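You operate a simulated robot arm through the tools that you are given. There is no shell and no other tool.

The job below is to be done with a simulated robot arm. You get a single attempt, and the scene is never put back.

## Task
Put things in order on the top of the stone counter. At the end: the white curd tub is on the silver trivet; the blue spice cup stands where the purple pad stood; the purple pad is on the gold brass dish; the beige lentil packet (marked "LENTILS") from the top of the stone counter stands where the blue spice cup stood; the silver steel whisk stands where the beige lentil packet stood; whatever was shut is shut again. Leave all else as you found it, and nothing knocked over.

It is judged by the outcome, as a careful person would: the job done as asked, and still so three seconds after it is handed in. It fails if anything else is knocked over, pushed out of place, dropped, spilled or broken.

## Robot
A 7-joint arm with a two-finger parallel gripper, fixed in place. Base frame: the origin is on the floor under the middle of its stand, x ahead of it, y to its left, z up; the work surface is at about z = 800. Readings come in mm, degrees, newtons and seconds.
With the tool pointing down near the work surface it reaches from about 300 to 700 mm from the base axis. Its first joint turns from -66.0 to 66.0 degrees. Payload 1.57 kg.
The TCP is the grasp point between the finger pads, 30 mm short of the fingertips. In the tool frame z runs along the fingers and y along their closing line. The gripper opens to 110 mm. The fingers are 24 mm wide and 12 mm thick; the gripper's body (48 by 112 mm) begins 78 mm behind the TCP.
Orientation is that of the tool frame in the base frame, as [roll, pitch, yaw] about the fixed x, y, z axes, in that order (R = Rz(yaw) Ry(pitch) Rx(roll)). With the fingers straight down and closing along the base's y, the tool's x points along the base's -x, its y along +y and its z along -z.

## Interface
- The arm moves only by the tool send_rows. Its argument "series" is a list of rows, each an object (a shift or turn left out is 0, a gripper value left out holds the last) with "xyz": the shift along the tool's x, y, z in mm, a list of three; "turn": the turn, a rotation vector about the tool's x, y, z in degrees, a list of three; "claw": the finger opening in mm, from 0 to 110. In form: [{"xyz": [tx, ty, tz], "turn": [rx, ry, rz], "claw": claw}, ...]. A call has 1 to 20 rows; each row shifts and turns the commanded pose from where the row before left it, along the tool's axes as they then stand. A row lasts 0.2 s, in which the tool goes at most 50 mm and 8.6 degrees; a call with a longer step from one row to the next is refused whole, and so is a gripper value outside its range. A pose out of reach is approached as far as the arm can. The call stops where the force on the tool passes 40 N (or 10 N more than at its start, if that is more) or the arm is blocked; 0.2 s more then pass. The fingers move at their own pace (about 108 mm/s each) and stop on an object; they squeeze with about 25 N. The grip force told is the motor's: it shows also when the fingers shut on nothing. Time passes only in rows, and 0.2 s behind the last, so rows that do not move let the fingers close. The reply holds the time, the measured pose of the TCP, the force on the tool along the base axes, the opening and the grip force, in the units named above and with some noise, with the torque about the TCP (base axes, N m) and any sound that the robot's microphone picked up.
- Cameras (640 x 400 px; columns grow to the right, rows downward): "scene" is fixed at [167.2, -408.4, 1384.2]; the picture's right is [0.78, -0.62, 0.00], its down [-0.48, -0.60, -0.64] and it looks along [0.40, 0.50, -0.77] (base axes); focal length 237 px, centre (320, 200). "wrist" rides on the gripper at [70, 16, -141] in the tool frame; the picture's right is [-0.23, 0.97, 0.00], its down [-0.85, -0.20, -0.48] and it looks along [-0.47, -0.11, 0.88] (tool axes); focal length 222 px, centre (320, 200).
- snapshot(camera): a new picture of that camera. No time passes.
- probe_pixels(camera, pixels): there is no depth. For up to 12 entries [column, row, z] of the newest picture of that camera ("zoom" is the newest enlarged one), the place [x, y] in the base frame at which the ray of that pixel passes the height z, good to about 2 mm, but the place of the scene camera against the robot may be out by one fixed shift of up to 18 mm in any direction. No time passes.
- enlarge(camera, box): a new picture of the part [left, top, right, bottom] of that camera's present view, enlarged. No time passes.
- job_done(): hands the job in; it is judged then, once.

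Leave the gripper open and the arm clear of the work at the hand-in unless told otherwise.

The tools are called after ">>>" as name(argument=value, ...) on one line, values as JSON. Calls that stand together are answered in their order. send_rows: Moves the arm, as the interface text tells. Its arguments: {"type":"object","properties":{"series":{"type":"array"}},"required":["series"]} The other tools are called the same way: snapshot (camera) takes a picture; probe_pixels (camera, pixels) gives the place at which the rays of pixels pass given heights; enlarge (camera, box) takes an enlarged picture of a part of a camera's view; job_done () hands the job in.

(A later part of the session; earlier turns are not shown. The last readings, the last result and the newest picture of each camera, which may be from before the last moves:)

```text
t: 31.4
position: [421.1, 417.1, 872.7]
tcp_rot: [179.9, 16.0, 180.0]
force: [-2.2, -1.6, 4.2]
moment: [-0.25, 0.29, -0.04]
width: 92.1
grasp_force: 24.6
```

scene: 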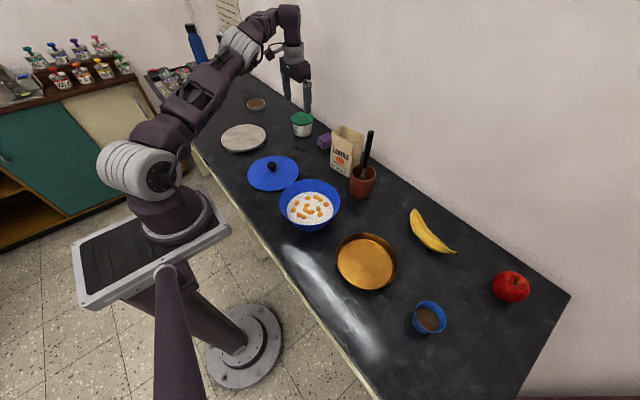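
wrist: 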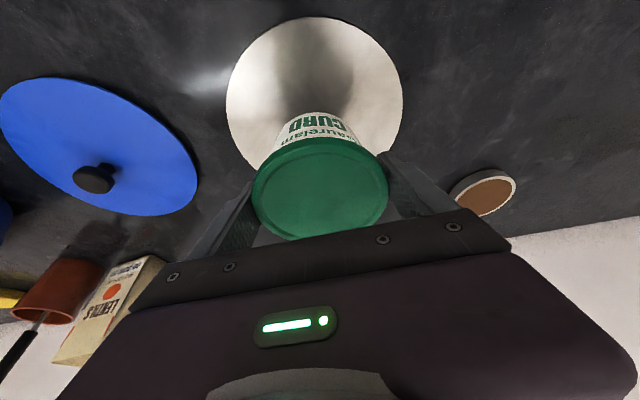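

The vertical force is now +4 N, so the tub rests lightly on the trivet. I'll open the fingers gradually.

>>> send_rows(series=[{"claw": 94}, {"claw": 98}, {"claw": 104}, {"claw": 110}, {"claw": 110}])

>>> snapshot(camera="wrist")

>>> enlarge(camera="scene", box=[200, 90, 290, 160])

```text
t: 32.6
position: [420.2, 416.8, 872.1]
tcp_rot: [-180.0, 16.0, -180.0]
force: [-0.2, -0.2, -0.4]
moment: [-0.01, -0.01, -0.01]
width: 109.9
grasp_force: 0.2
```

```text
taken
```

wrist: 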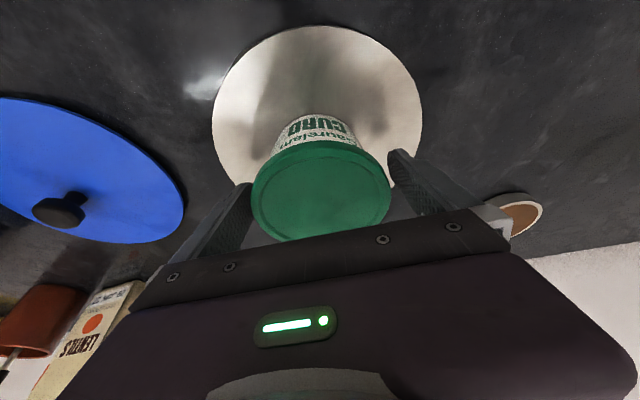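

```text
5.71 times, centred on (245, 125) of scene
```

zoom: 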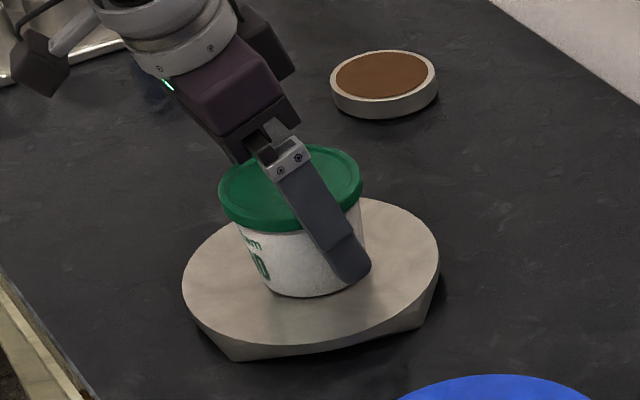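

The tub stands on the trivet, released. I'll back out along the finger axis, then travel high to above the purple pad at (665, 189, 935).

>>> send_rows(series=[{"xyz": [0, 0, -15]}, {"xyz": [0, 0, -25]}, {"xyz": [0, 0, -30]}, {"xyz": [0, 0, -30]}, {"xyz": [-21, -19, 8]}, {"xyz": [-21, -19, 8]}, {"xyz": [-21, -19, 8]}, {"xyz": [-21, -19, 8]}, {"xyz": [-21, -19, 8]}, {"xyz": [-21, -19, 8]}, {"xyz": [-21, -19, 8]}, {"xyz": [-21, -19, 8]}, {"xyz": [-21, -19, 8]}, {"xyz": [-21, -19, 9]}, {"xyz": [-21, -19, 12]}, {"xyz": [-21, -19, 12]}, {"xyz": [0, 0, 0]}])

>>> snapshot(camera="wrist")

>>> snapshot(camera="scene")

```text
t: 36.2
position: [665.7, 187.5, 939.4]
tcp_rot: [-180.0, 16.0, 180.0]
force: [-0.1, -1.7, -0.1]
moment: [-0.02, -0.02, 0.0]
width: 109.8
grasp_force: 0.1
```

```text
taken
```

wrist: 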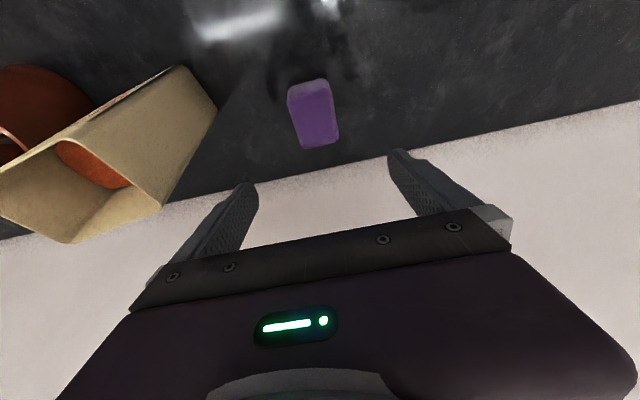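

```text
taken
```

scene: 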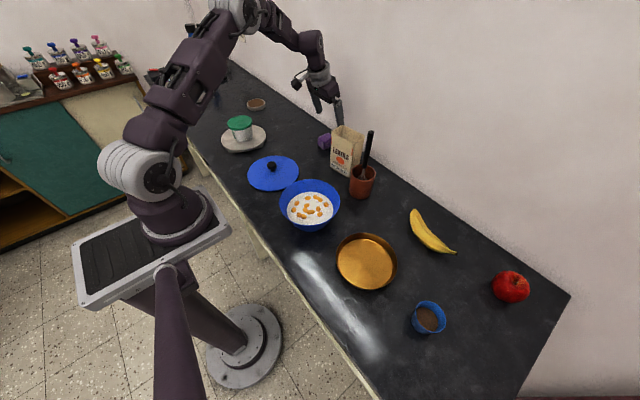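

The tub stands well on the trivet. The purple pad shows at (315,115) in the wrist view, so I'll zoom and probe it for alignment.

>>> enlarge(camera="wrist", box=[265, 60, 365, 160])

```text
4.00 times, centred on (315, 110) of wrist
```

zoom: 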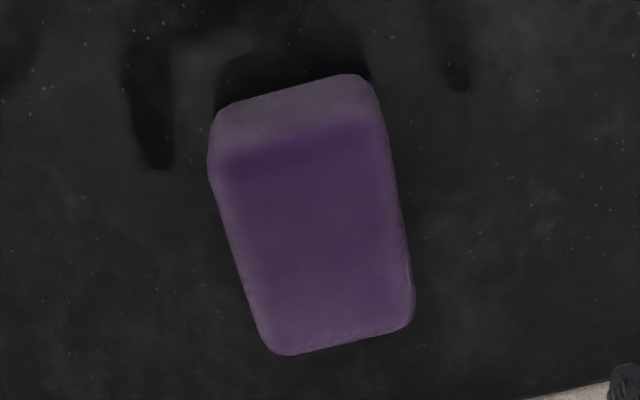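

>>> probe_pixels(camera="zoom", pixels=[[272, 352, 830], [412, 322, 830], [212, 165, 830], [380, 108, 830], [222, 108, 800], [365, 75, 800], [232, 255, 830], [400, 230, 830]])

```text
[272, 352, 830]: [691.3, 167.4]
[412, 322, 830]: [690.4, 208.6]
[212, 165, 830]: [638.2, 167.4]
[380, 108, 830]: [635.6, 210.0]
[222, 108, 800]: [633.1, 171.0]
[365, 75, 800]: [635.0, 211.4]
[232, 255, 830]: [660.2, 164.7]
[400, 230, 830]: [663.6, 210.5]
```

The pad's centre is (663.5, 188.5), about 42 wide in y and axis-aligned. I'll narrow the fingers to 85 and descend to TCP z≈841, with the tips about 12 mm above the counter.

>>> send_rows(series=[{"xyz": [3.6, 0.2, 11.8], "claw": 85}, {"xyz": [3.6, 0.2, 11.8]}, {"xyz": [3.6, 0.2, 11.8]}, {"xyz": [3.6, 0.2, 11.8]}, {"xyz": [3.6, 0.2, 11.8]}, {"xyz": [3.6, 0, 11.8]}, {"xyz": [3.6, 0, 11.8]}, {"xyz": [3.5, 0, 11.5]}, {"xyz": [0, 0, 0]}])

>>> snapshot(camera="wrist")

```text
t: 38.2
position: [662.4, 191.1, 838.3]
tcp_rot: [-180.0, 16.1, 179.9]
force: [0.7, -0.6, 0.3]
moment: [-0.04, 0.03, -0.01]
width: 85.3
grasp_force: 0.1
```

```text
taken
```

wrist: 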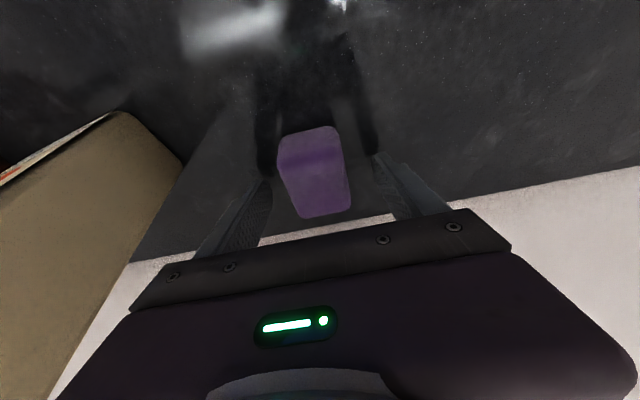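

The pad sits between the fingers. Closing the grip.

>>> send_rows(series=[{"claw": 60}, {"claw": 40}, {"claw": 25}, {"claw": 25}, {"claw": 25}])

>>> send_rows(series=[{"xyz": [-2.75, 0, -9.6]}, {"xyz": [-2.75, 0, -9.6]}, {"xyz": [-2.75, 0, -9.6]}, {"xyz": [0, 0, 0]}])

>>> snapshot(camera="wrist")

```text
t: 39.4
position: [662.6, 191.2, 839.2]
tcp_rot: [179.9, 15.9, -179.9]
force: [0.6, -0.2, 0.1]
moment: [0.0, -0.01, -0.03]
width: 44.0
grasp_force: 24.3
```

```text
t: 40.4
position: [662.7, 189.1, 868.9]
tcp_rot: [179.9, 15.9, 179.9]
force: [0.3, 0.8, -0.3]
moment: [0.04, 0.02, -0.02]
width: 43.9
grasp_force: 24.6
```

```text
taken
```

wrist: 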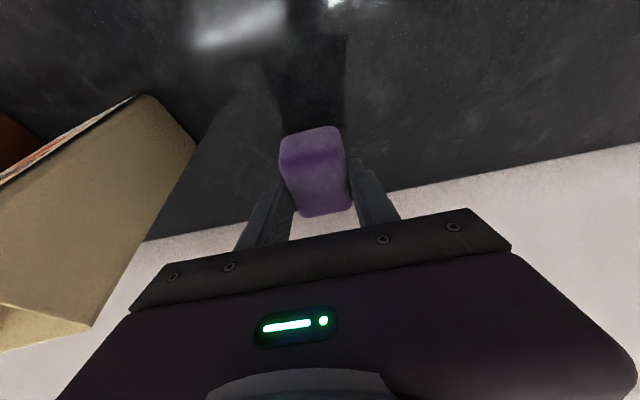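

The pad is held at 44 mm and came up cleanly. I'll raise it, draw it back clear of the packet and whisk, and swing to about (400, -160, 965) to view the brass dish.

>>> send_rows(series=[{"xyz": [22.4, -4.9, -18.3]}, {"xyz": [22.4, -4.9, -18.3]}, {"xyz": [22.4, -4.9, -18.3]}, {"xyz": [22.4, -4.9, -18.3]}, {"xyz": [22.4, -4.9, -18.3]}, {"xyz": [22.4, -4.9, -18.3]}, {"xyz": [22.4, -4.9, -18.3]}, {"xyz": [22.4, -4.9, -18.3]}, {"xyz": [4.7, -31, -1.9]}, {"xyz": [4.7, -31, -1.9]}, {"xyz": [4.7, -31, -1.9]}, {"xyz": [4.7, -31, -1.9]}, {"xyz": [4.7, -31, -1.9]}, {"xyz": [4.7, -31, -1.9]}, {"xyz": [4.7, -31, -1.9]}, {"xyz": [4.7, -31, -1.9]}, {"xyz": [4.7, -31, -1.9]}, {"xyz": [4.7, -31, -1.9]}, {"xyz": [0, 0, 0]}])

>>> snapshot(camera="wrist")

>>> enlarge(camera="wrist", box=[90, 60, 330, 210])

```text
t: 44.4
position: [400.2, -160.5, 966.6]
tcp_rot: [-180.0, 16.0, -180.0]
force: [-0.1, 1.4, 0.5]
moment: [-0.03, 0.01, 0.01]
width: 44.0
grasp_force: 25.0
```

```text
taken
```

wrist: 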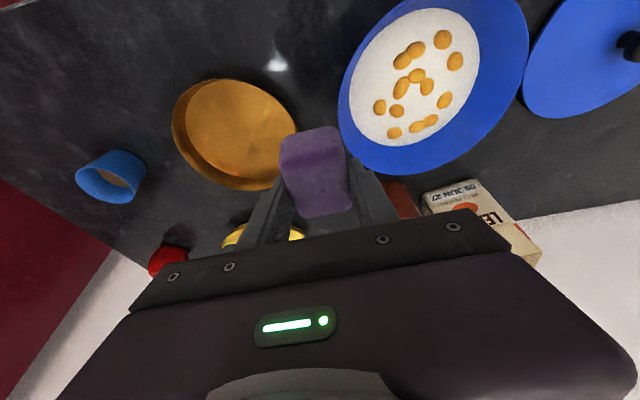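

```text
2.67 times, centred on (210, 135) of wrist
```

zoom: 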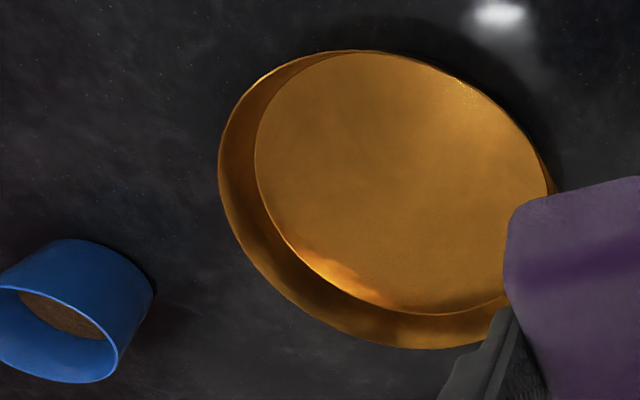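

I'll probe the dish's inner floor edge, assuming about z 803, to find its centre and size. I'll also probe the outer rim points at higher z.

>>> probe_pixels(camera="zoom", pixels=[[254, 150, 803], [300, 75, 803], [375, 53, 803], [460, 85, 803], [525, 145, 803], [320, 268, 803], [380, 303, 803], [440, 314, 803], [218, 165, 830], [300, 58, 830], [270, 285, 830], [400, 348, 830]])

```text
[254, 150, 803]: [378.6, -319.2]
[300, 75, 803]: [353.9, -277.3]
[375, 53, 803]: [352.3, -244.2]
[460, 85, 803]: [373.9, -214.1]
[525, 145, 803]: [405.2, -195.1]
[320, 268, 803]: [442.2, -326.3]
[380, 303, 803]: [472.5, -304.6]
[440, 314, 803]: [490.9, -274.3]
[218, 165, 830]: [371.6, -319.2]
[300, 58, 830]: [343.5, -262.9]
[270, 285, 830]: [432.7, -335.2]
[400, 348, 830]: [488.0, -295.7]
```

The dish's inner floor is centred at (420.5, -262.5) with radius about 69, so the 54×42 pad fits with room to open. I'll move over it and lower to TCP z≈872, with the pad bottom near 833.

>>> send_rows(series=[{"xyz": [-4.65, -25.5, 1.3]}, {"xyz": [-4.65, -25.5, 1.3]}, {"xyz": [-4.65, -25.5, 1.3]}, {"xyz": [-4.65, -25.5, 1.3]}, {"xyz": [3.54, 0, 12.36]}, {"xyz": [3.54, 0, 12.36]}, {"xyz": [3.54, 0, 12.36]}, {"xyz": [3.54, 0, 12.36]}, {"xyz": [3.54, 0, 12.36]}, {"xyz": [3.54, 0, 12.36]}, {"xyz": [3.54, 0, 12.36]}, {"xyz": [2, 0, 7]}, {"xyz": [0, 0, 0]}])

>>> snapshot(camera="wrist")

>>> enlarge(camera="scene", box=[310, 190, 430, 300])

```text
t: 47.2
position: [417.9, -261.1, 868.5]
tcp_rot: [180.0, 16.0, -180.0]
force: [0.2, 0.4, 1.0]
moment: [0.02, 0.04, 0.0]
width: 43.8
grasp_force: 24.4
```

```text
taken
```

wrist: 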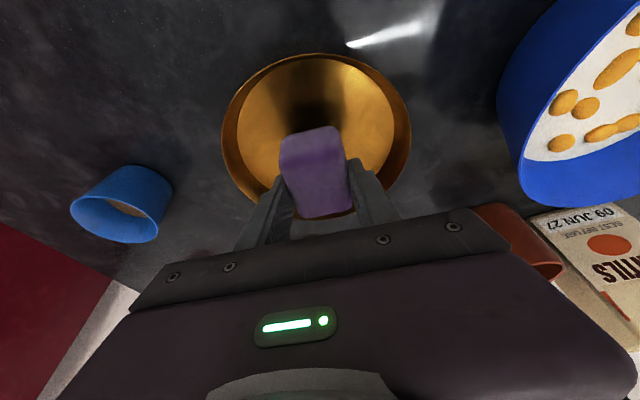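

```text
3.64 times, centred on (370, 245) of scene
```

zoom: 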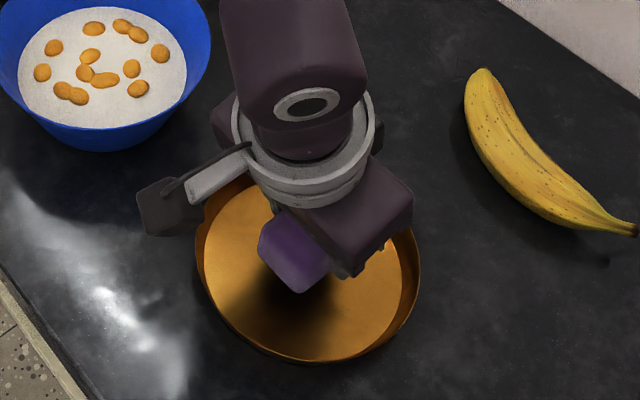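

The pad is over the dish floor. I'll lower 20 mm, then step in gently while watching the force.

>>> send_rows(series=[{"xyz": [1.1, 0, 3.85]}, {"xyz": [1.1, 0, 3.85]}, {"xyz": [1.1, 0, 3.85]}, {"xyz": [1.1, 0, 3.85]}, {"xyz": [1.1, 0, 3.85]}, {"xyz": [0, 0, 0]}])

>>> send_rows(series=[{"xyz": [0.4, 0, 1.4]}, {"xyz": [0, 0, 0]}])

>>> send_rows(series=[{"xyz": [0.4, 0, 1.4]}, {"xyz": [0, 0, 0]}])

>>> snapshot(camera="wrist")

```text
t: 48.6
position: [418.9, -261.0, 847.0]
tcp_rot: [180.0, 16.1, -180.0]
force: [-0.7, 0.7, -0.2]
moment: [0.0, 0.05, -0.01]
width: 44.1
grasp_force: 25.0
```

```text
t: 49.2
position: [418.4, -260.3, 845.6]
tcp_rot: [180.0, 16.0, 179.9]
force: [0.4, 1.0, -0.6]
moment: [0.02, 0.02, 0.0]
width: 44.2
grasp_force: 25.0
```

```text
t: 49.8
position: [418.6, -260.6, 844.4]
tcp_rot: [179.9, 16.0, 180.0]
force: [0.4, -0.2, -0.3]
moment: [0.04, 0.01, -0.01]
width: 43.8
grasp_force: 24.9
```

```text
taken
```

wrist: 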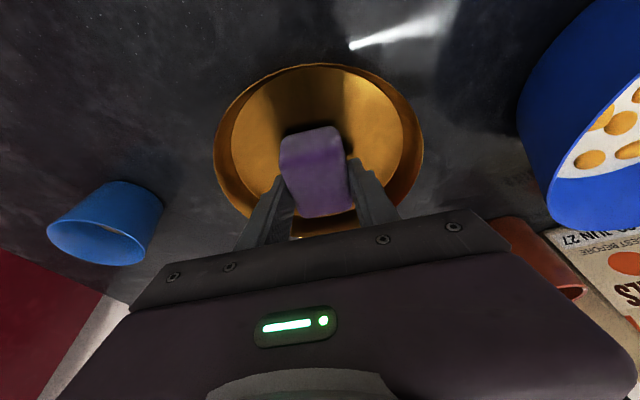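

No contact yet at 844.4. Continuing in 1.4 mm steps, stopping at the first sign of force.

>>> send_rows(series=[{"xyz": [0.4, 0, 1.4]}, {"xyz": [0, 0, 0]}])

>>> send_rows(series=[{"xyz": [0.3, 0, 1.0]}, {"xyz": [0, 0, 0]}])

```text
t: 50.4
position: [418.6, -260.7, 844.0]
tcp_rot: [180.0, 16.0, 179.9]
force: [-1.0, 0.4, 3.7]
moment: [0.01, 0.0, 0.0]
width: 43.7
grasp_force: 24.6
```

```text
t: 51.0
position: [420.1, -260.8, 843.7]
tcp_rot: [-179.9, 16.0, 179.9]
force: [-4.3, 1.2, 21.6]
moment: [0.04, 0.21, 0.01]
width: 43.9
grasp_force: 25.0
```

Contact, with force up to 21 N. I'll back off about 1 mm to unload, then open the fingers modestly to 66 mm inside the dish.

>>> send_rows(series=[{"xyz": [-0.25, 0, -0.9]}, {"xyz": [0, 0, 0]}])

>>> send_rows(series=[{"claw": 48}, {"claw": 54}, {"claw": 62}, {"claw": 66}, {"claw": 66}])

>>> snapshot(camera="wrist")

```text
t: 51.6
position: [419.4, -261.3, 842.3]
tcp_rot: [180.0, 16.0, 180.0]
force: [1.4, -1.1, 1.7]
moment: [-0.03, -0.1, -0.03]
width: 44.2
grasp_force: 25.0
```

```text
t: 52.8
position: [419.1, -262.2, 843.5]
tcp_rot: [-179.9, 16.0, 180.0]
force: [0.1, 0.3, 0.3]
moment: [0.0, -0.03, 0.0]
width: 65.9
grasp_force: 0.0
```

```text
taken
```

wrist: 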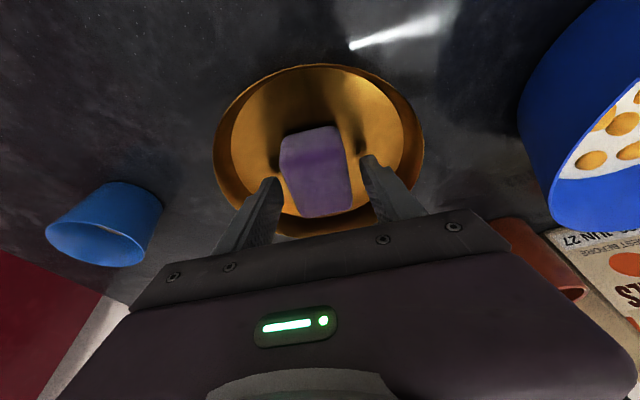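

The pad is resting in the dish, released. I'll back out along the finger axis, then move at height to about (385, -390, 950) to look at the blue cup.

>>> send_rows(series=[{"xyz": [0, 0, -12]}, {"xyz": [0, 0, -20]}, {"xyz": [0, 0, -30]}, {"xyz": [0, 0, -30]}, {"xyz": [0, 0, -20]}, {"xyz": [0, -26, 0], "claw": 110}, {"xyz": [0, -26, 0]}, {"xyz": [0, -26, 0]}, {"xyz": [0, -26, 0]}, {"xyz": [0, -26, 0]}, {"xyz": [0, 0, 0]}])

>>> snapshot(camera="wrist")

>>> snapshot(camera="scene")

```text
t: 55.2
position: [387.7, -390.8, 952.3]
tcp_rot: [-180.0, 16.0, -180.0]
force: [0.3, -0.3, 0.0]
moment: [0.01, 0.01, 0.03]
width: 110.0
grasp_force: 0.1
```

```text
taken
```

wrist: 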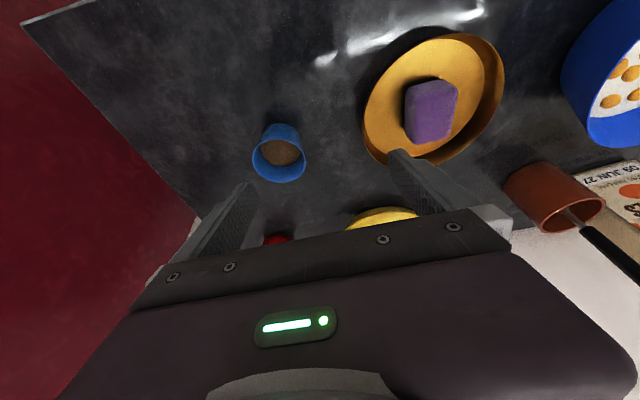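

```text
taken
```

scene: 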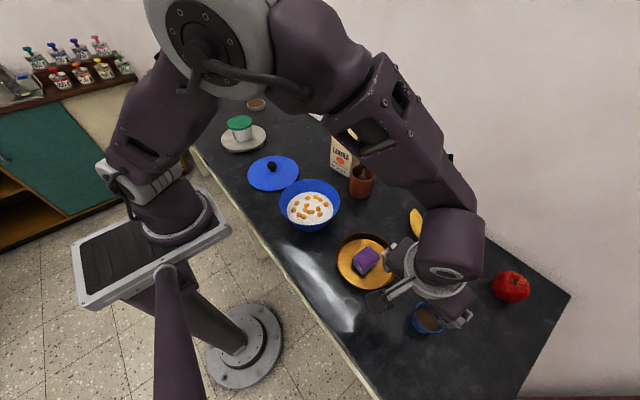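

The pad sits in the dish. The cup shows at (279,155), so I'll zoom in on it.

>>> enlarge(camera="wrist", box=[230, 105, 330, 200])

```text
4.21 times, centred on (280, 152) of wrist
```

zoom: 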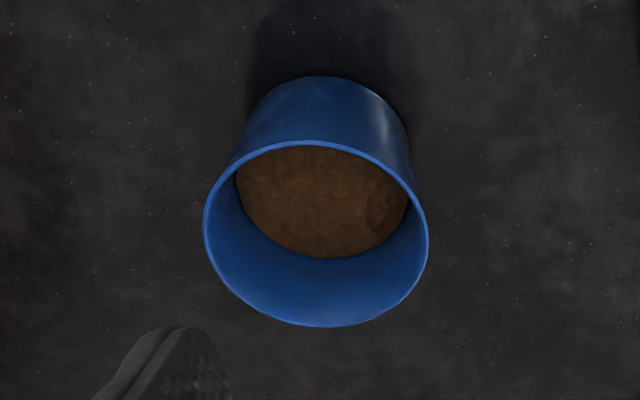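

>>> probe_pixels(camera="zoom", pixels=[[320, 77, 800], [256, 105, 800], [405, 120, 800], [204, 225, 860], [428, 235, 860], [305, 142, 860], [335, 326, 860], [204, 225, 850], [428, 235, 850], [305, 142, 850], [335, 326, 850]])

```text
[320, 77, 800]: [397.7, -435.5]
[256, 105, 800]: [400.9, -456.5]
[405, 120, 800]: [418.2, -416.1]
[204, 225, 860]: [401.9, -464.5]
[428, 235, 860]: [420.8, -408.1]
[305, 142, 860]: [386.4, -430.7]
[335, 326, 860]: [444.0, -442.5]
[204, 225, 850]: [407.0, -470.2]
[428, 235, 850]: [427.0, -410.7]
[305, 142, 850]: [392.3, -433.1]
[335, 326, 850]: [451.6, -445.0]
```

From the fit, the cup's base centre is about (423, -442) with rim diameter about 63 near z 846. I'll move over it to (422.5, -441.5, 930) and verify.

>>> send_rows(series=[{"xyz": [-9.1, -16.9, 10.2]}, {"xyz": [-9.1, -16.9, 10.2]}, {"xyz": [-9.1, -16.9, 10.2], "claw": 95}, {"xyz": [0, 0, 0]}, {"xyz": [0, 0, 0]}])

>>> enlarge(camera="wrist", box=[240, 70, 400, 190])

```text
t: 56.4
position: [419.8, -441.7, 930.3]
tcp_rot: [-180.0, 16.0, 180.0]
force: [0.3, -0.1, 0.6]
moment: [-0.01, -0.02, -0.02]
width: 95.0
grasp_force: 0.0
```

```text
3.33 times, centred on (320, 130) of wrist
```

zoom: 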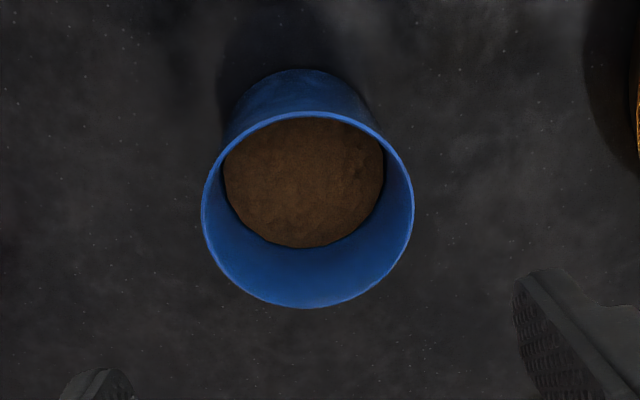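

>>> probe_pixels(camera="zoom", pixels=[[202, 210, 846], [414, 210, 846], [300, 112, 846], [308, 308, 846], [308, 210, 846], [295, 68, 800], [232, 115, 800], [370, 110, 800], [245, 85, 800], [350, 82, 800]])

```text
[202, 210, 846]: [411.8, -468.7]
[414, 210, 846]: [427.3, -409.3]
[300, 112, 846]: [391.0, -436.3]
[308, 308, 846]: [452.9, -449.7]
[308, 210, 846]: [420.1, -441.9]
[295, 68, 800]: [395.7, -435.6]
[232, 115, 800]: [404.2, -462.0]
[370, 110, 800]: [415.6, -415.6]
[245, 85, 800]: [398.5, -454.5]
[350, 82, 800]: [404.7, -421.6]
```

The cup centre is confirmed at (421, -441.5), base radius 26.5. I'll descend to TCP z≈838, with the tips about 9 mm above the counter.

>>> send_rows(series=[{"xyz": [3.05, 0, 11.1]}, {"xyz": [3.05, 0, 11.1]}, {"xyz": [3.05, 0, 11.1]}, {"xyz": [3.05, 0, 11.1]}, {"xyz": [3.05, 0, 11.1]}, {"xyz": [3.05, 0, 11.1]}, {"xyz": [3.05, 0, 11.1]}, {"xyz": [3.05, 0, 11.1]}, {"xyz": [0, 0, 0]}])

>>> snapshot(camera="wrist")

```text
t: 58.4
position: [423.8, -441.4, 837.0]
tcp_rot: [180.0, 16.0, 179.9]
force: [-0.2, 1.4, -0.8]
moment: [-0.01, 0.03, -0.04]
width: 95.0
grasp_force: 0.1
```

```text
taken
```

wrist: 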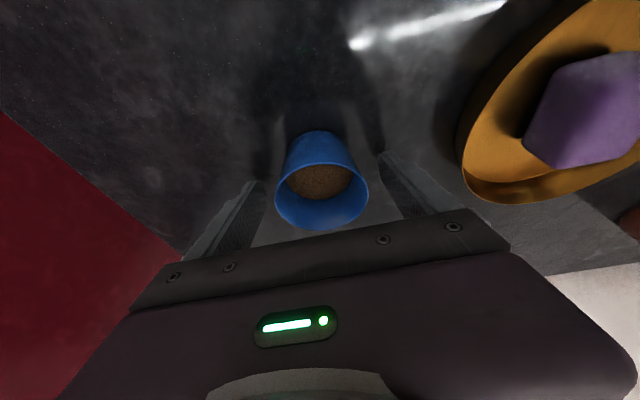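

The cup sits between the fingers. I'll nudge 2 mm toward the base to centre, then close.

>>> send_rows(series=[{"xyz": [1.9, 0, -0.5]}, {"claw": 80}, {"claw": 66}, {"claw": 50}, {"claw": 45}, {"claw": 45}, {"claw": 45}])

>>> snapshot(camera="wrist")

```text
t: 60.0
position: [421.2, -442.6, 836.6]
tcp_rot: [-179.9, 16.0, -180.0]
force: [-0.3, -1.4, -0.2]
moment: [-0.04, 0.03, 0.02]
width: 60.8
grasp_force: 24.9
```

```text
taken
```

wrist: 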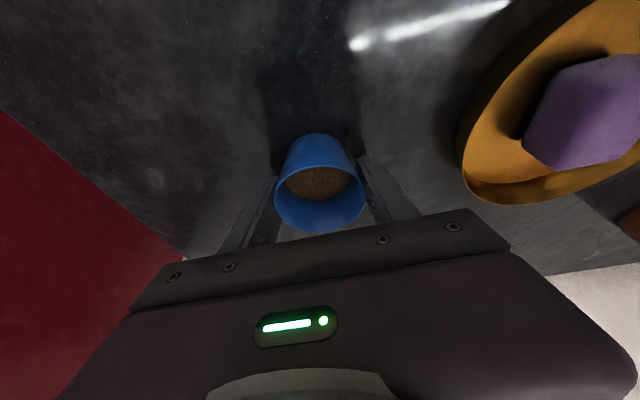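

Gripped at 60.8 mm. I'll lift slowly by about 30 mm and check that the cup stays level.

>>> send_rows(series=[{"xyz": [-0.8, 0, -2.9]}, {"xyz": [-1.4, 0, -4.8]}, {"xyz": [-2.2, 0, -7.7]}, {"xyz": [-2.2, 0, -7.7]}, {"xyz": [-1.9, 0, -6.7]}, {"xyz": [0, 0, 0]}])

>>> snapshot(camera="wrist")

>>> enlarge(camera="scene", box=[360, 250, 500, 350])

```text
t: 61.4
position: [421.4, -442.1, 867.2]
tcp_rot: [180.0, 16.0, 180.0]
force: [-0.4, -0.8, -1.4]
moment: [-0.01, 0.03, 0.02]
width: 60.7
grasp_force: 25.2
```

```text
taken
```

wrist: 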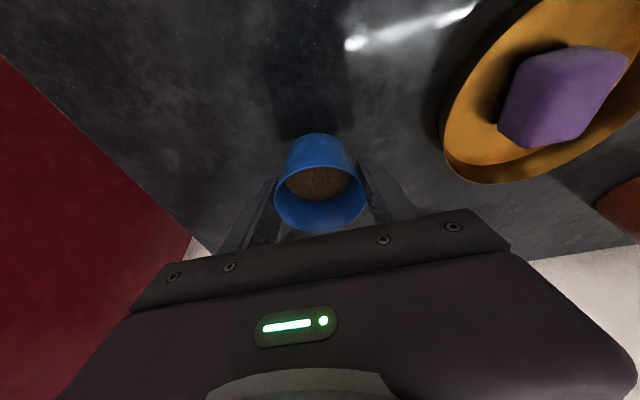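

```text
4.00 times, centred on (430, 300) of scene
```

zoom: 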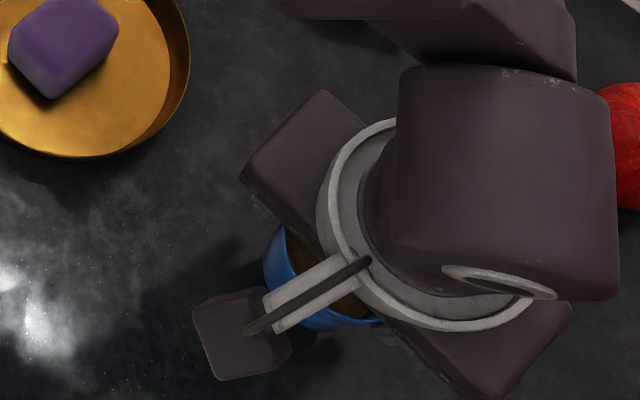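

The cup is secure and level. I'll raise it to about z 962 and then swing it smoothly in +y at x≈421, well inside of the whisk and packet.

>>> send_rows(series=[{"xyz": [-3, 0, -10]}, {"xyz": [-5.2, 0, -18.3]}, {"xyz": [-5.2, 0, -18.3]}, {"xyz": [-5.2, 0, -18.3]}, {"xyz": [-4.6, 0, -16]}, {"xyz": [-3, 0, -10]}, {"xyz": [0, 10, 0]}, {"xyz": [0, 20, 0]}, {"xyz": [0, 30, 0]}, {"xyz": [0, 30, 0]}, {"xyz": [0, 30, 0]}, {"xyz": [0, 30, 0]}, {"xyz": [0, 30, 0]}, {"xyz": [0, 30, 0]}, {"xyz": [0, 30, 0]}, {"xyz": [0, 30, 0]}, {"xyz": [0, 20, 0]}, {"xyz": [0, 10, 0]}, {"xyz": [0, 0, 0]}])

>>> snapshot(camera="wrist")

```text
t: 65.4
position: [422.0, -141.7, 962.5]
tcp_rot: [180.0, 16.0, -179.9]
force: [-0.4, 0.0, -1.1]
moment: [-0.01, 0.0, -0.02]
width: 60.7
grasp_force: 24.9
```

```text
taken
```

wrist: 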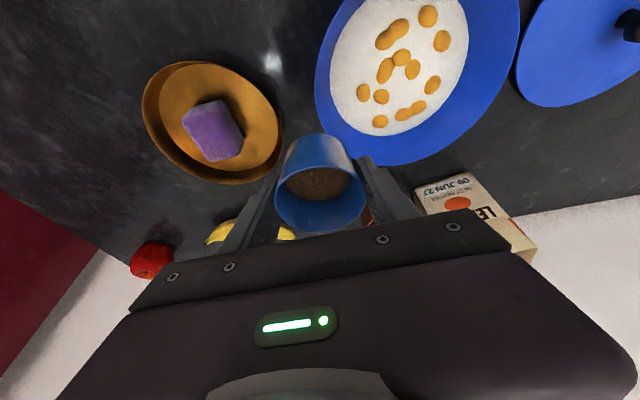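

The cup is still level. I'll continue the swing to y≈188.5.

>>> send_rows(series=[{"xyz": [0, 10, 0]}, {"xyz": [0, 20, 0]}, {"xyz": [0, 30, 0]}, {"xyz": [0, 30, 0]}, {"xyz": [0, 30, 0]}, {"xyz": [0, 30, 0]}, {"xyz": [0, 30, 0]}, {"xyz": [0, 30, 0]}, {"xyz": [0, 30, 0]}, {"xyz": [0, 30, 0]}, {"xyz": [0, 30, 0]}, {"xyz": [0, 20, 0]}, {"xyz": [0, 10, 0]}, {"xyz": [0, 0, 0]}])

>>> send_rows(series=[{"xyz": [-8, 0, 3.2]}, {"xyz": [-18, 0, 7.5]}, {"xyz": [-25, 0, 10.3]}, {"xyz": [-25, 0, 10.3]}, {"xyz": [-25, 0, 10.3]}, {"xyz": [-25, 0, 10.3]}, {"xyz": [-25, 0, 10.3]}, {"xyz": [-25, 0, 10.3]}, {"xyz": [-25, 0, 10.3]}, {"xyz": [-16, 0, 6.5]}, {"xyz": [-8, 0, 3.2]}, {"xyz": [0, 0, 0]}])

>>> snapshot(camera="wrist")

>>> snapshot(camera="scene")

```text
t: 68.4
position: [421.4, 188.0, 962.3]
tcp_rot: [180.0, 15.9, -180.0]
force: [-0.2, -0.7, -0.5]
moment: [0.0, 0.0, -0.01]
width: 60.9
grasp_force: 25.3
```

```text
t: 71.0
position: [665.4, 189.8, 936.0]
tcp_rot: [180.0, 16.0, 180.0]
force: [-0.5, 0.0, 0.0]
moment: [0.0, 0.01, 0.0]
width: 60.6
grasp_force: 24.9
```

```text
taken
```

wrist: 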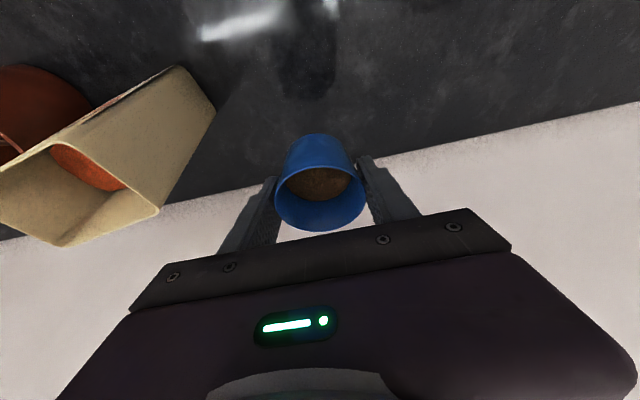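

```text
taken
```

scene: 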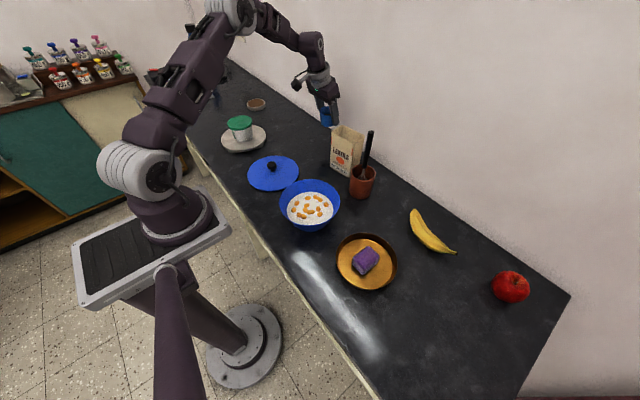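

The cup is over the pad's old place at (665, 190). I'll lower to TCP z≈844, then step down gently to contact, expected at about 836.6.

>>> send_rows(series=[{"xyz": [3.4, -0.1, 11]}, {"xyz": [3.4, -0.1, 11]}, {"xyz": [3.4, -0.1, 11]}, {"xyz": [3.4, -0.1, 11]}, {"xyz": [3.4, -0.1, 11]}, {"xyz": [3.4, -0.1, 11]}, {"xyz": [3.4, -0.1, 11]}, {"xyz": [3, -0.1, 10]}, {"xyz": [0, 0, 0]}])

>>> send_rows(series=[{"xyz": [0.55, 0, 1.92]}, {"xyz": [0, 0, 0]}])

>>> send_rows(series=[{"xyz": [0.4, 0, 1.4]}, {"xyz": [0, 0, 0]}])

```text
t: 73.0
position: [662.1, 187.7, 844.2]
tcp_rot: [180.0, 16.0, 179.9]
force: [0.3, -0.7, -0.7]
moment: [0.01, 0.02, 0.01]
width: 61.0
grasp_force: 24.8
```

```text
t: 73.6
position: [662.6, 186.3, 841.0]
tcp_rot: [180.0, 16.0, -179.9]
force: [0.5, -1.2, -0.7]
moment: [-0.03, 0.0, -0.02]
width: 60.8
grasp_force: 25.4
```

```text
t: 74.2
position: [661.1, 186.5, 842.1]
tcp_rot: [-180.0, 16.0, 180.0]
force: [-0.3, 0.6, -0.5]
moment: [0.01, -0.01, 0.0]
width: 60.8
grasp_force: 25.0
```

Slightly short in x and y. I'll add +1.5 mm in each while lowering in small steps.

>>> send_rows(series=[{"xyz": [-1.1, 1.5, 1.8]}, {"xyz": [0, 0, 0]}])

>>> send_rows(series=[{"xyz": [0.35, 0, 1.2]}, {"xyz": [0, 0, 0]}])

>>> send_rows(series=[{"xyz": [0.3, 0, 1.0]}, {"xyz": [0, 0, 0]}])

```text
t: 74.8
position: [664.0, 188.7, 839.6]
tcp_rot: [179.9, 16.0, -180.0]
force: [0.9, -0.5, -1.0]
moment: [-0.01, -0.03, 0.0]
width: 61.0
grasp_force: 25.1
```

```text
t: 75.4
position: [664.2, 187.4, 839.2]
tcp_rot: [179.9, 16.0, -179.9]
force: [0.2, 0.3, -0.7]
moment: [0.01, -0.02, 0.02]
width: 61.0
grasp_force: 25.3
```

```text
t: 76.0
position: [665.2, 187.3, 837.7]
tcp_rot: [-180.0, 16.1, -180.0]
force: [-2.3, 0.2, 5.7]
moment: [-0.08, 0.09, -0.06]
width: 60.5
grasp_force: 25.1
```

Contact at +5.7 N, with the cup resting on the counter at about (664, 188). Opening gently.

>>> send_rows(series=[{"claw": 63}, {"claw": 68}, {"claw": 76}, {"claw": 88}, {"claw": 88}])

>>> snapshot(camera="wrist")

```text
t: 77.2
position: [664.2, 187.8, 837.9]
tcp_rot: [180.0, 16.0, 179.9]
force: [-0.3, -0.3, 0.2]
moment: [-0.01, -0.04, 0.0]
width: 88.2
grasp_force: 0.0
```

```text
taken
```

wrist: 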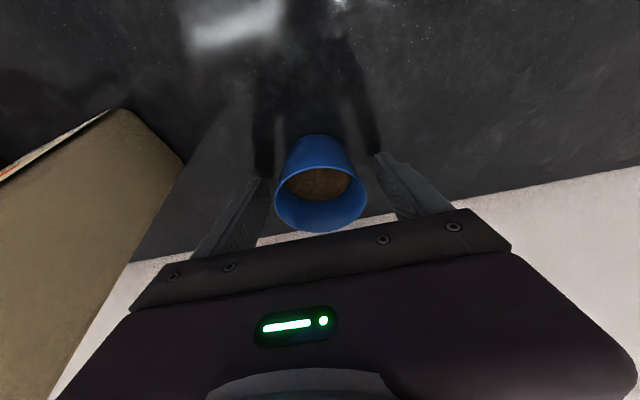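

The cup stands in the pad's old place, upright and released. I'll back out along the finger axis, retreat up and inward, and straighten the tool to vertical for a view of the packet from about (480, 40, 1030).

>>> send_rows(series=[{"xyz": [0, 0, -12]}, {"xyz": [0, 0, -22]}, {"xyz": [0, 0, -32]}, {"xyz": [0, 0, -34]}, {"xyz": [20.6, 0, -22.6]}, {"xyz": [20.6, 0, -22.6]}, {"xyz": [20.6, 0, -22.6]}, {"xyz": [20.6, 0, -22.6]}, {"xyz": [20.6, 0, -22.6]}, {"xyz": [20.6, 0, -22.6], "claw": 110}, {"xyz": [0, -29.6, 0], "turn": [0, 3.2, 0]}, {"xyz": [0, -29.6, 0], "turn": [0, 3.2, 0]}, {"xyz": [0, -29.6, 0], "turn": [0, 3.2, 0]}, {"xyz": [0, -29.6, 0], "turn": [0, 3.2, 0]}, {"xyz": [0, -29.6, 0], "turn": [0, 3.2, 0]}, {"xyz": [0, 0, 0]}])

>>> snapshot(camera="wrist")

>>> enlarge(camera="scene", box=[280, 95, 400, 210])

```text
t: 80.6
position: [480.2, 38.9, 1030.3]
tcp_rot: [-180.0, 0.1, 180.0]
force: [-0.2, -0.5, 0.5]
moment: [-0.02, -0.01, -0.06]
width: 110.0
grasp_force: 0.1
```

```text
taken
```

wrist: 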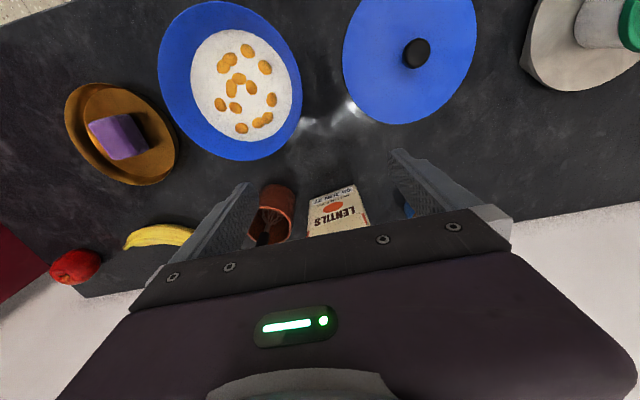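

```text
3.48 times, centred on (340, 152) of scene
```

zoom: 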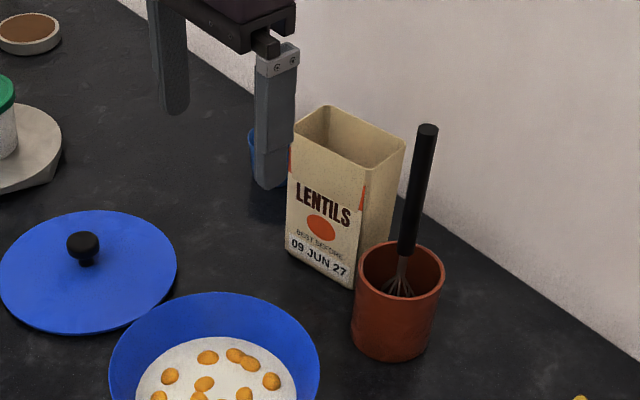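

>>> enlarge(camera="wrist", box=[240, 160, 400, 260])

```text
4.00 times, centred on (320, 210) of wrist
```

zoom: 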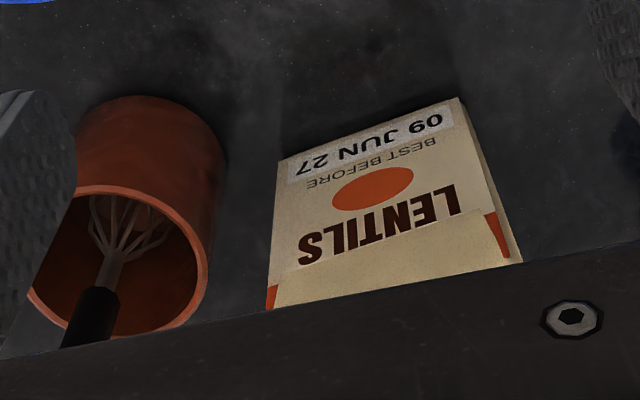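

I can see the front bottom edge. I'll move forward to x≈560, still at z 1030 so the tips are at 1000 and above the packet, to see the packet's top rim.

>>> probe_pixels(camera="zoom", pixels=[[277, 162, 800], [460, 97, 800], [368, 130, 800], [277, 162, 802], [460, 97, 802]])

>>> send_rows(series=[{"xyz": [-26, 0, 0]}, {"xyz": [-27, 0, 0]}, {"xyz": [-27, 0, 0]}, {"xyz": [0, 0, 0]}])

>>> snapshot(camera="wrist")

>>> enlarge(camera="wrist", box=[235, 130, 405, 250])

```text
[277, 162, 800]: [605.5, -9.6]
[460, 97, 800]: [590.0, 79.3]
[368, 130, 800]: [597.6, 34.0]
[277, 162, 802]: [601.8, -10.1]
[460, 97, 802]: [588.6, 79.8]
```

```text
t: 81.6
position: [560.5, 42.1, 1031.9]
tcp_rot: [180.0, 0.0, -180.0]
force: [0.3, 0.6, 0.4]
moment: [0.0, 0.01, 0.02]
width: 110.2
grasp_force: 0.1
```

```text
taken
```

wrist: 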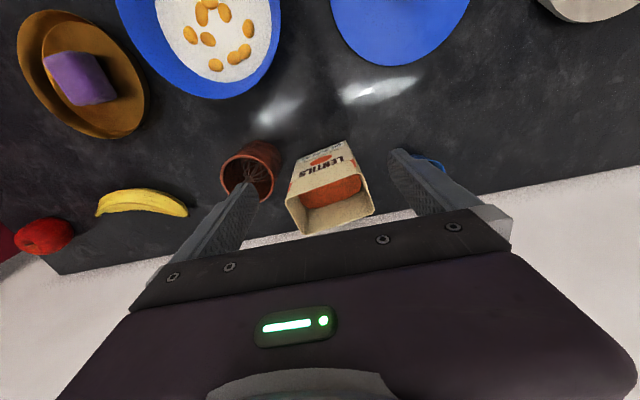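

```text
3.33 times, centred on (320, 190) of wrist
```

zoom: 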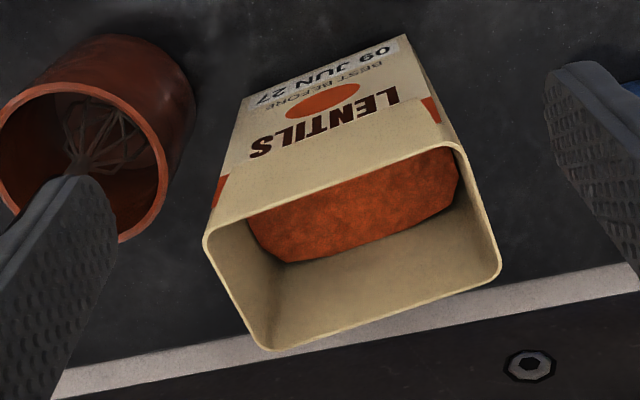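

>>> probe_pixels(camera="zoom", pixels=[[204, 238, 930], [460, 145, 930], [500, 275, 930], [268, 350, 930], [204, 238, 945], [460, 145, 945], [500, 275, 945], [268, 350, 945], [405, 38, 800], [240, 105, 800]])

```text
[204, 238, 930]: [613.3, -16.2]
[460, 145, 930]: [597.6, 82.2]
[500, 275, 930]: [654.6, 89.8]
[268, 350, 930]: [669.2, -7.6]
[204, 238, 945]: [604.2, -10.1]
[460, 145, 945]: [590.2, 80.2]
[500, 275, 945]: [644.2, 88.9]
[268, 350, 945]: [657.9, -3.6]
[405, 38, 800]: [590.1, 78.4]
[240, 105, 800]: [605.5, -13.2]
```

The packet's top rim corners at z=945 line up with its bottom corners. So it's about 145 tall, centred at (624, 39), yawed about 9°, 91 wide by 54 deep. I'll grip it across its depth for generous clearance, which means turning the tool about +81° around its own z axis. The camera then ends up on the +y side, away from the whisk.

>>> send_rows(series=[{"turn": [0, 0, 8.1]}, {"turn": [0, 0, 8.1]}, {"turn": [0, 0, 8.1]}, {"turn": [0, 0, 8.1]}, {"turn": [0, 0, 8.1]}, {"turn": [0, 0, 8.1]}, {"turn": [0, 0, 8.1]}, {"turn": [0, 0, 8.1]}, {"turn": [0, 0, 8.1]}, {"turn": [0, 0, 8.1]}, {"xyz": [0, 0, 0]}])

>>> snapshot(camera="wrist")

>>> snapshot(camera="scene")

```text
t: 84.0
position: [559.8, 40.4, 1030.2]
tcp_rot: [-180.0, 0.0, 98.9]
force: [-1.2, 0.9, -0.2]
moment: [0.0, 0.03, 0.02]
width: 110.1
grasp_force: 0.1
```

```text
taken
```

wrist: 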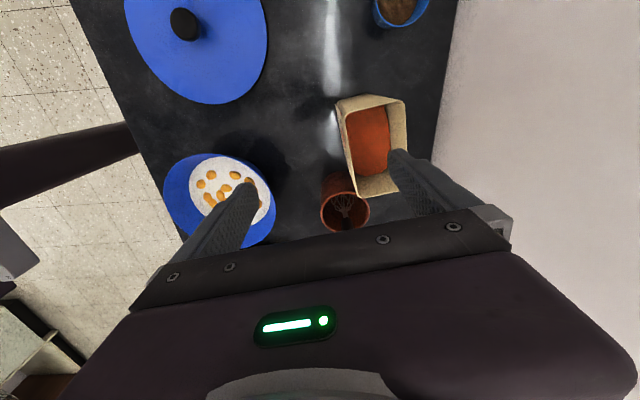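

```text
taken
```

scene: 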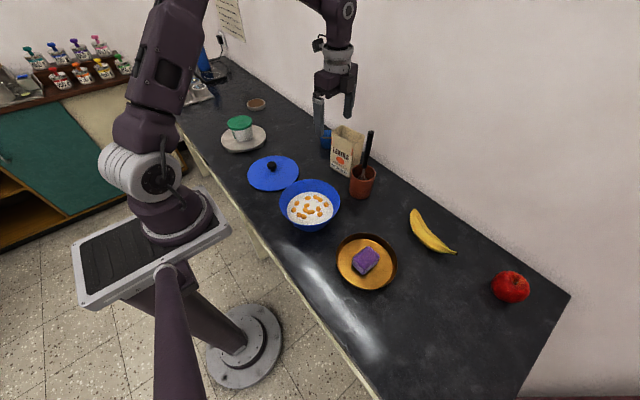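

The turn worked; yaw is now 98.9° and the fingers close along the packet's depth. I'll move over the packet centre (624, 39) at z 1030 and check.

>>> send_rows(series=[{"xyz": [-3.6, 21, 0]}, {"xyz": [-3.6, 21, 0]}, {"xyz": [-3.6, 21, 0]}, {"xyz": [0, 0, 0]}, {"xyz": [0, 0, 0]}])

>>> snapshot(camera="wrist")

>>> enlarge(camera="wrist", box=[230, 80, 410, 210])

```text
t: 85.2
position: [623.8, 39.8, 1031.4]
tcp_rot: [180.0, 0.1, 99.0]
force: [-0.2, -0.2, 0.4]
moment: [0.0, 0.0, 0.0]
width: 110.2
grasp_force: 0.0
```

```text
taken
```

wrist: 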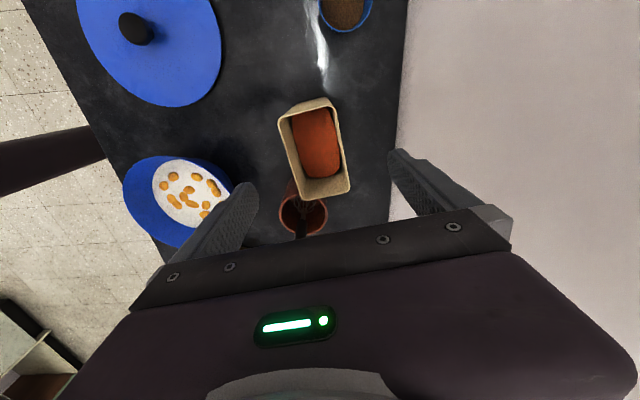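

```text
3.08 times, centred on (320, 145) of wrist
```

zoom: 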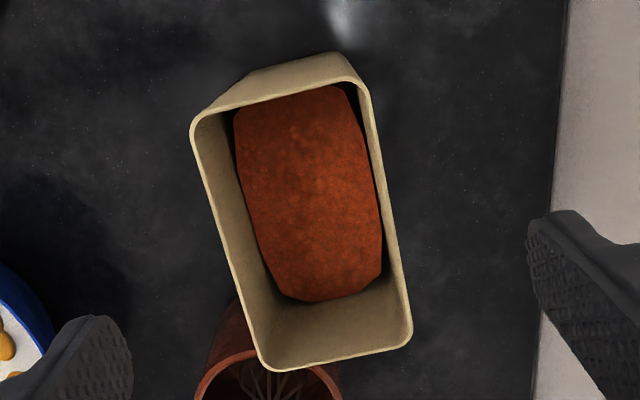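

>>> probe_pixels(camera="zoom", pixels=[[191, 125, 945], [360, 85, 945], [412, 335, 945], [266, 370, 945], [300, 228, 945], [560, 200, 800], [270, 365, 870]])

```text
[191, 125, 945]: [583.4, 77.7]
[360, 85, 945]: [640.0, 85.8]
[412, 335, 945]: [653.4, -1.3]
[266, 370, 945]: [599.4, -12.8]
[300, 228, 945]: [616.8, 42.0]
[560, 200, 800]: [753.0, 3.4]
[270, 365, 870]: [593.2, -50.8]
```

The packet centre refines to about (620.5, 38). I'll correct by (-3, -1.5) mm, then descend to TCP z≈893. The gripper body then stays about 22 mm above the rim.

>>> send_rows(series=[{"xyz": [-1, -3.4, 0]}, {"xyz": [0, 0, 14]}, {"xyz": [0, 0, 14]}, {"xyz": [0, 0, 14]}, {"xyz": [0, 0, 14]}, {"xyz": [0, 0, 14]}, {"xyz": [0, 0, 14]}, {"xyz": [0, 0, 14]}, {"xyz": [0, 0, 14]}, {"xyz": [0, 0, 14]}, {"xyz": [0, 0, 12]}, {"xyz": [0, 0, 0]}])

>>> snapshot(camera="wrist")

>>> enlarge(camera="scene", box=[280, 85, 400, 205])

```text
t: 87.8
position: [621.5, 38.1, 891.5]
tcp_rot: [179.9, 0.0, 99.0]
force: [-0.3, 1.0, -0.1]
moment: [0.01, -0.04, -0.01]
width: 109.9
grasp_force: 0.0
```

```text
taken
```

wrist: 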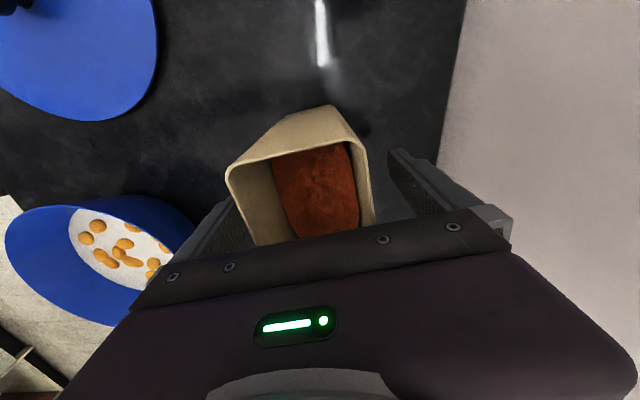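

```text
3.33 times, centred on (340, 145) of scene
```

zoom: 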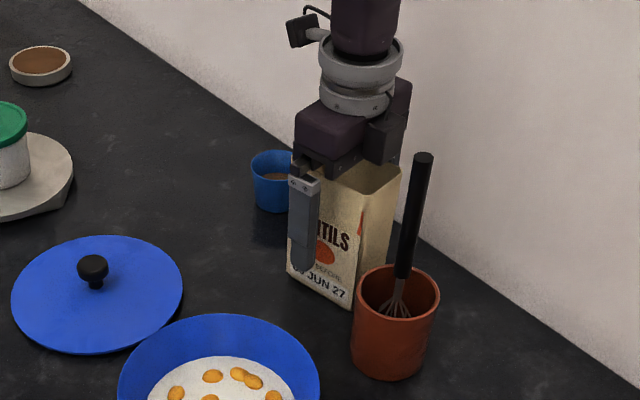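

The fingers straddle the packet front and back, and the whisk is well clear. Closing.

>>> send_rows(series=[{"claw": 85}, {"claw": 65}, {"claw": 50}, {"claw": 40}, {"claw": 40}, {"claw": 40}])

>>> snapshot(camera="wrist")

```text
t: 89.2
position: [621.9, 38.2, 891.5]
tcp_rot: [180.0, -0.1, 99.0]
force: [-2.0, 0.0, 1.7]
moment: [0.0, 0.0, 0.03]
width: 56.8
grasp_force: 24.9
```

```text
taken
```

wrist: 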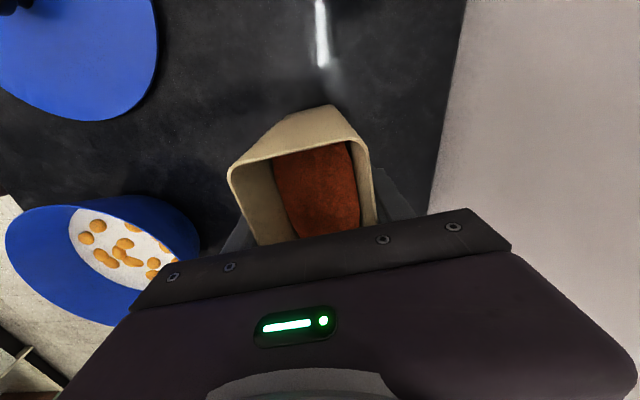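

Gripped at 56.8 mm. I'll lift slowly about 20 mm and check the packet and the load.

>>> send_rows(series=[{"xyz": [0, 0, -3]}, {"xyz": [0, 0, -5]}, {"xyz": [0, 0, -6]}, {"xyz": [0, 0, -6]}, {"xyz": [0, 0, 0]}])

>>> enlarge(camera="scene", box=[280, 85, 400, 205])

```text
t: 90.4
position: [620.5, 38.4, 911.7]
tcp_rot: [180.0, 0.0, 99.0]
force: [0.3, -0.3, -3.4]
moment: [-0.01, 0.0, 0.0]
width: 56.9
grasp_force: 24.8
```

```text
3.33 times, centred on (340, 145) of scene
```

zoom: 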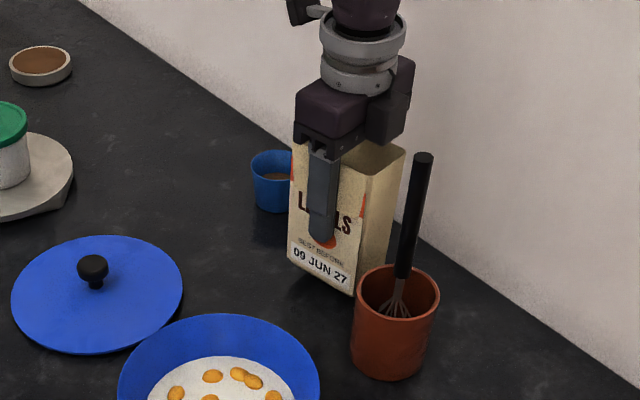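

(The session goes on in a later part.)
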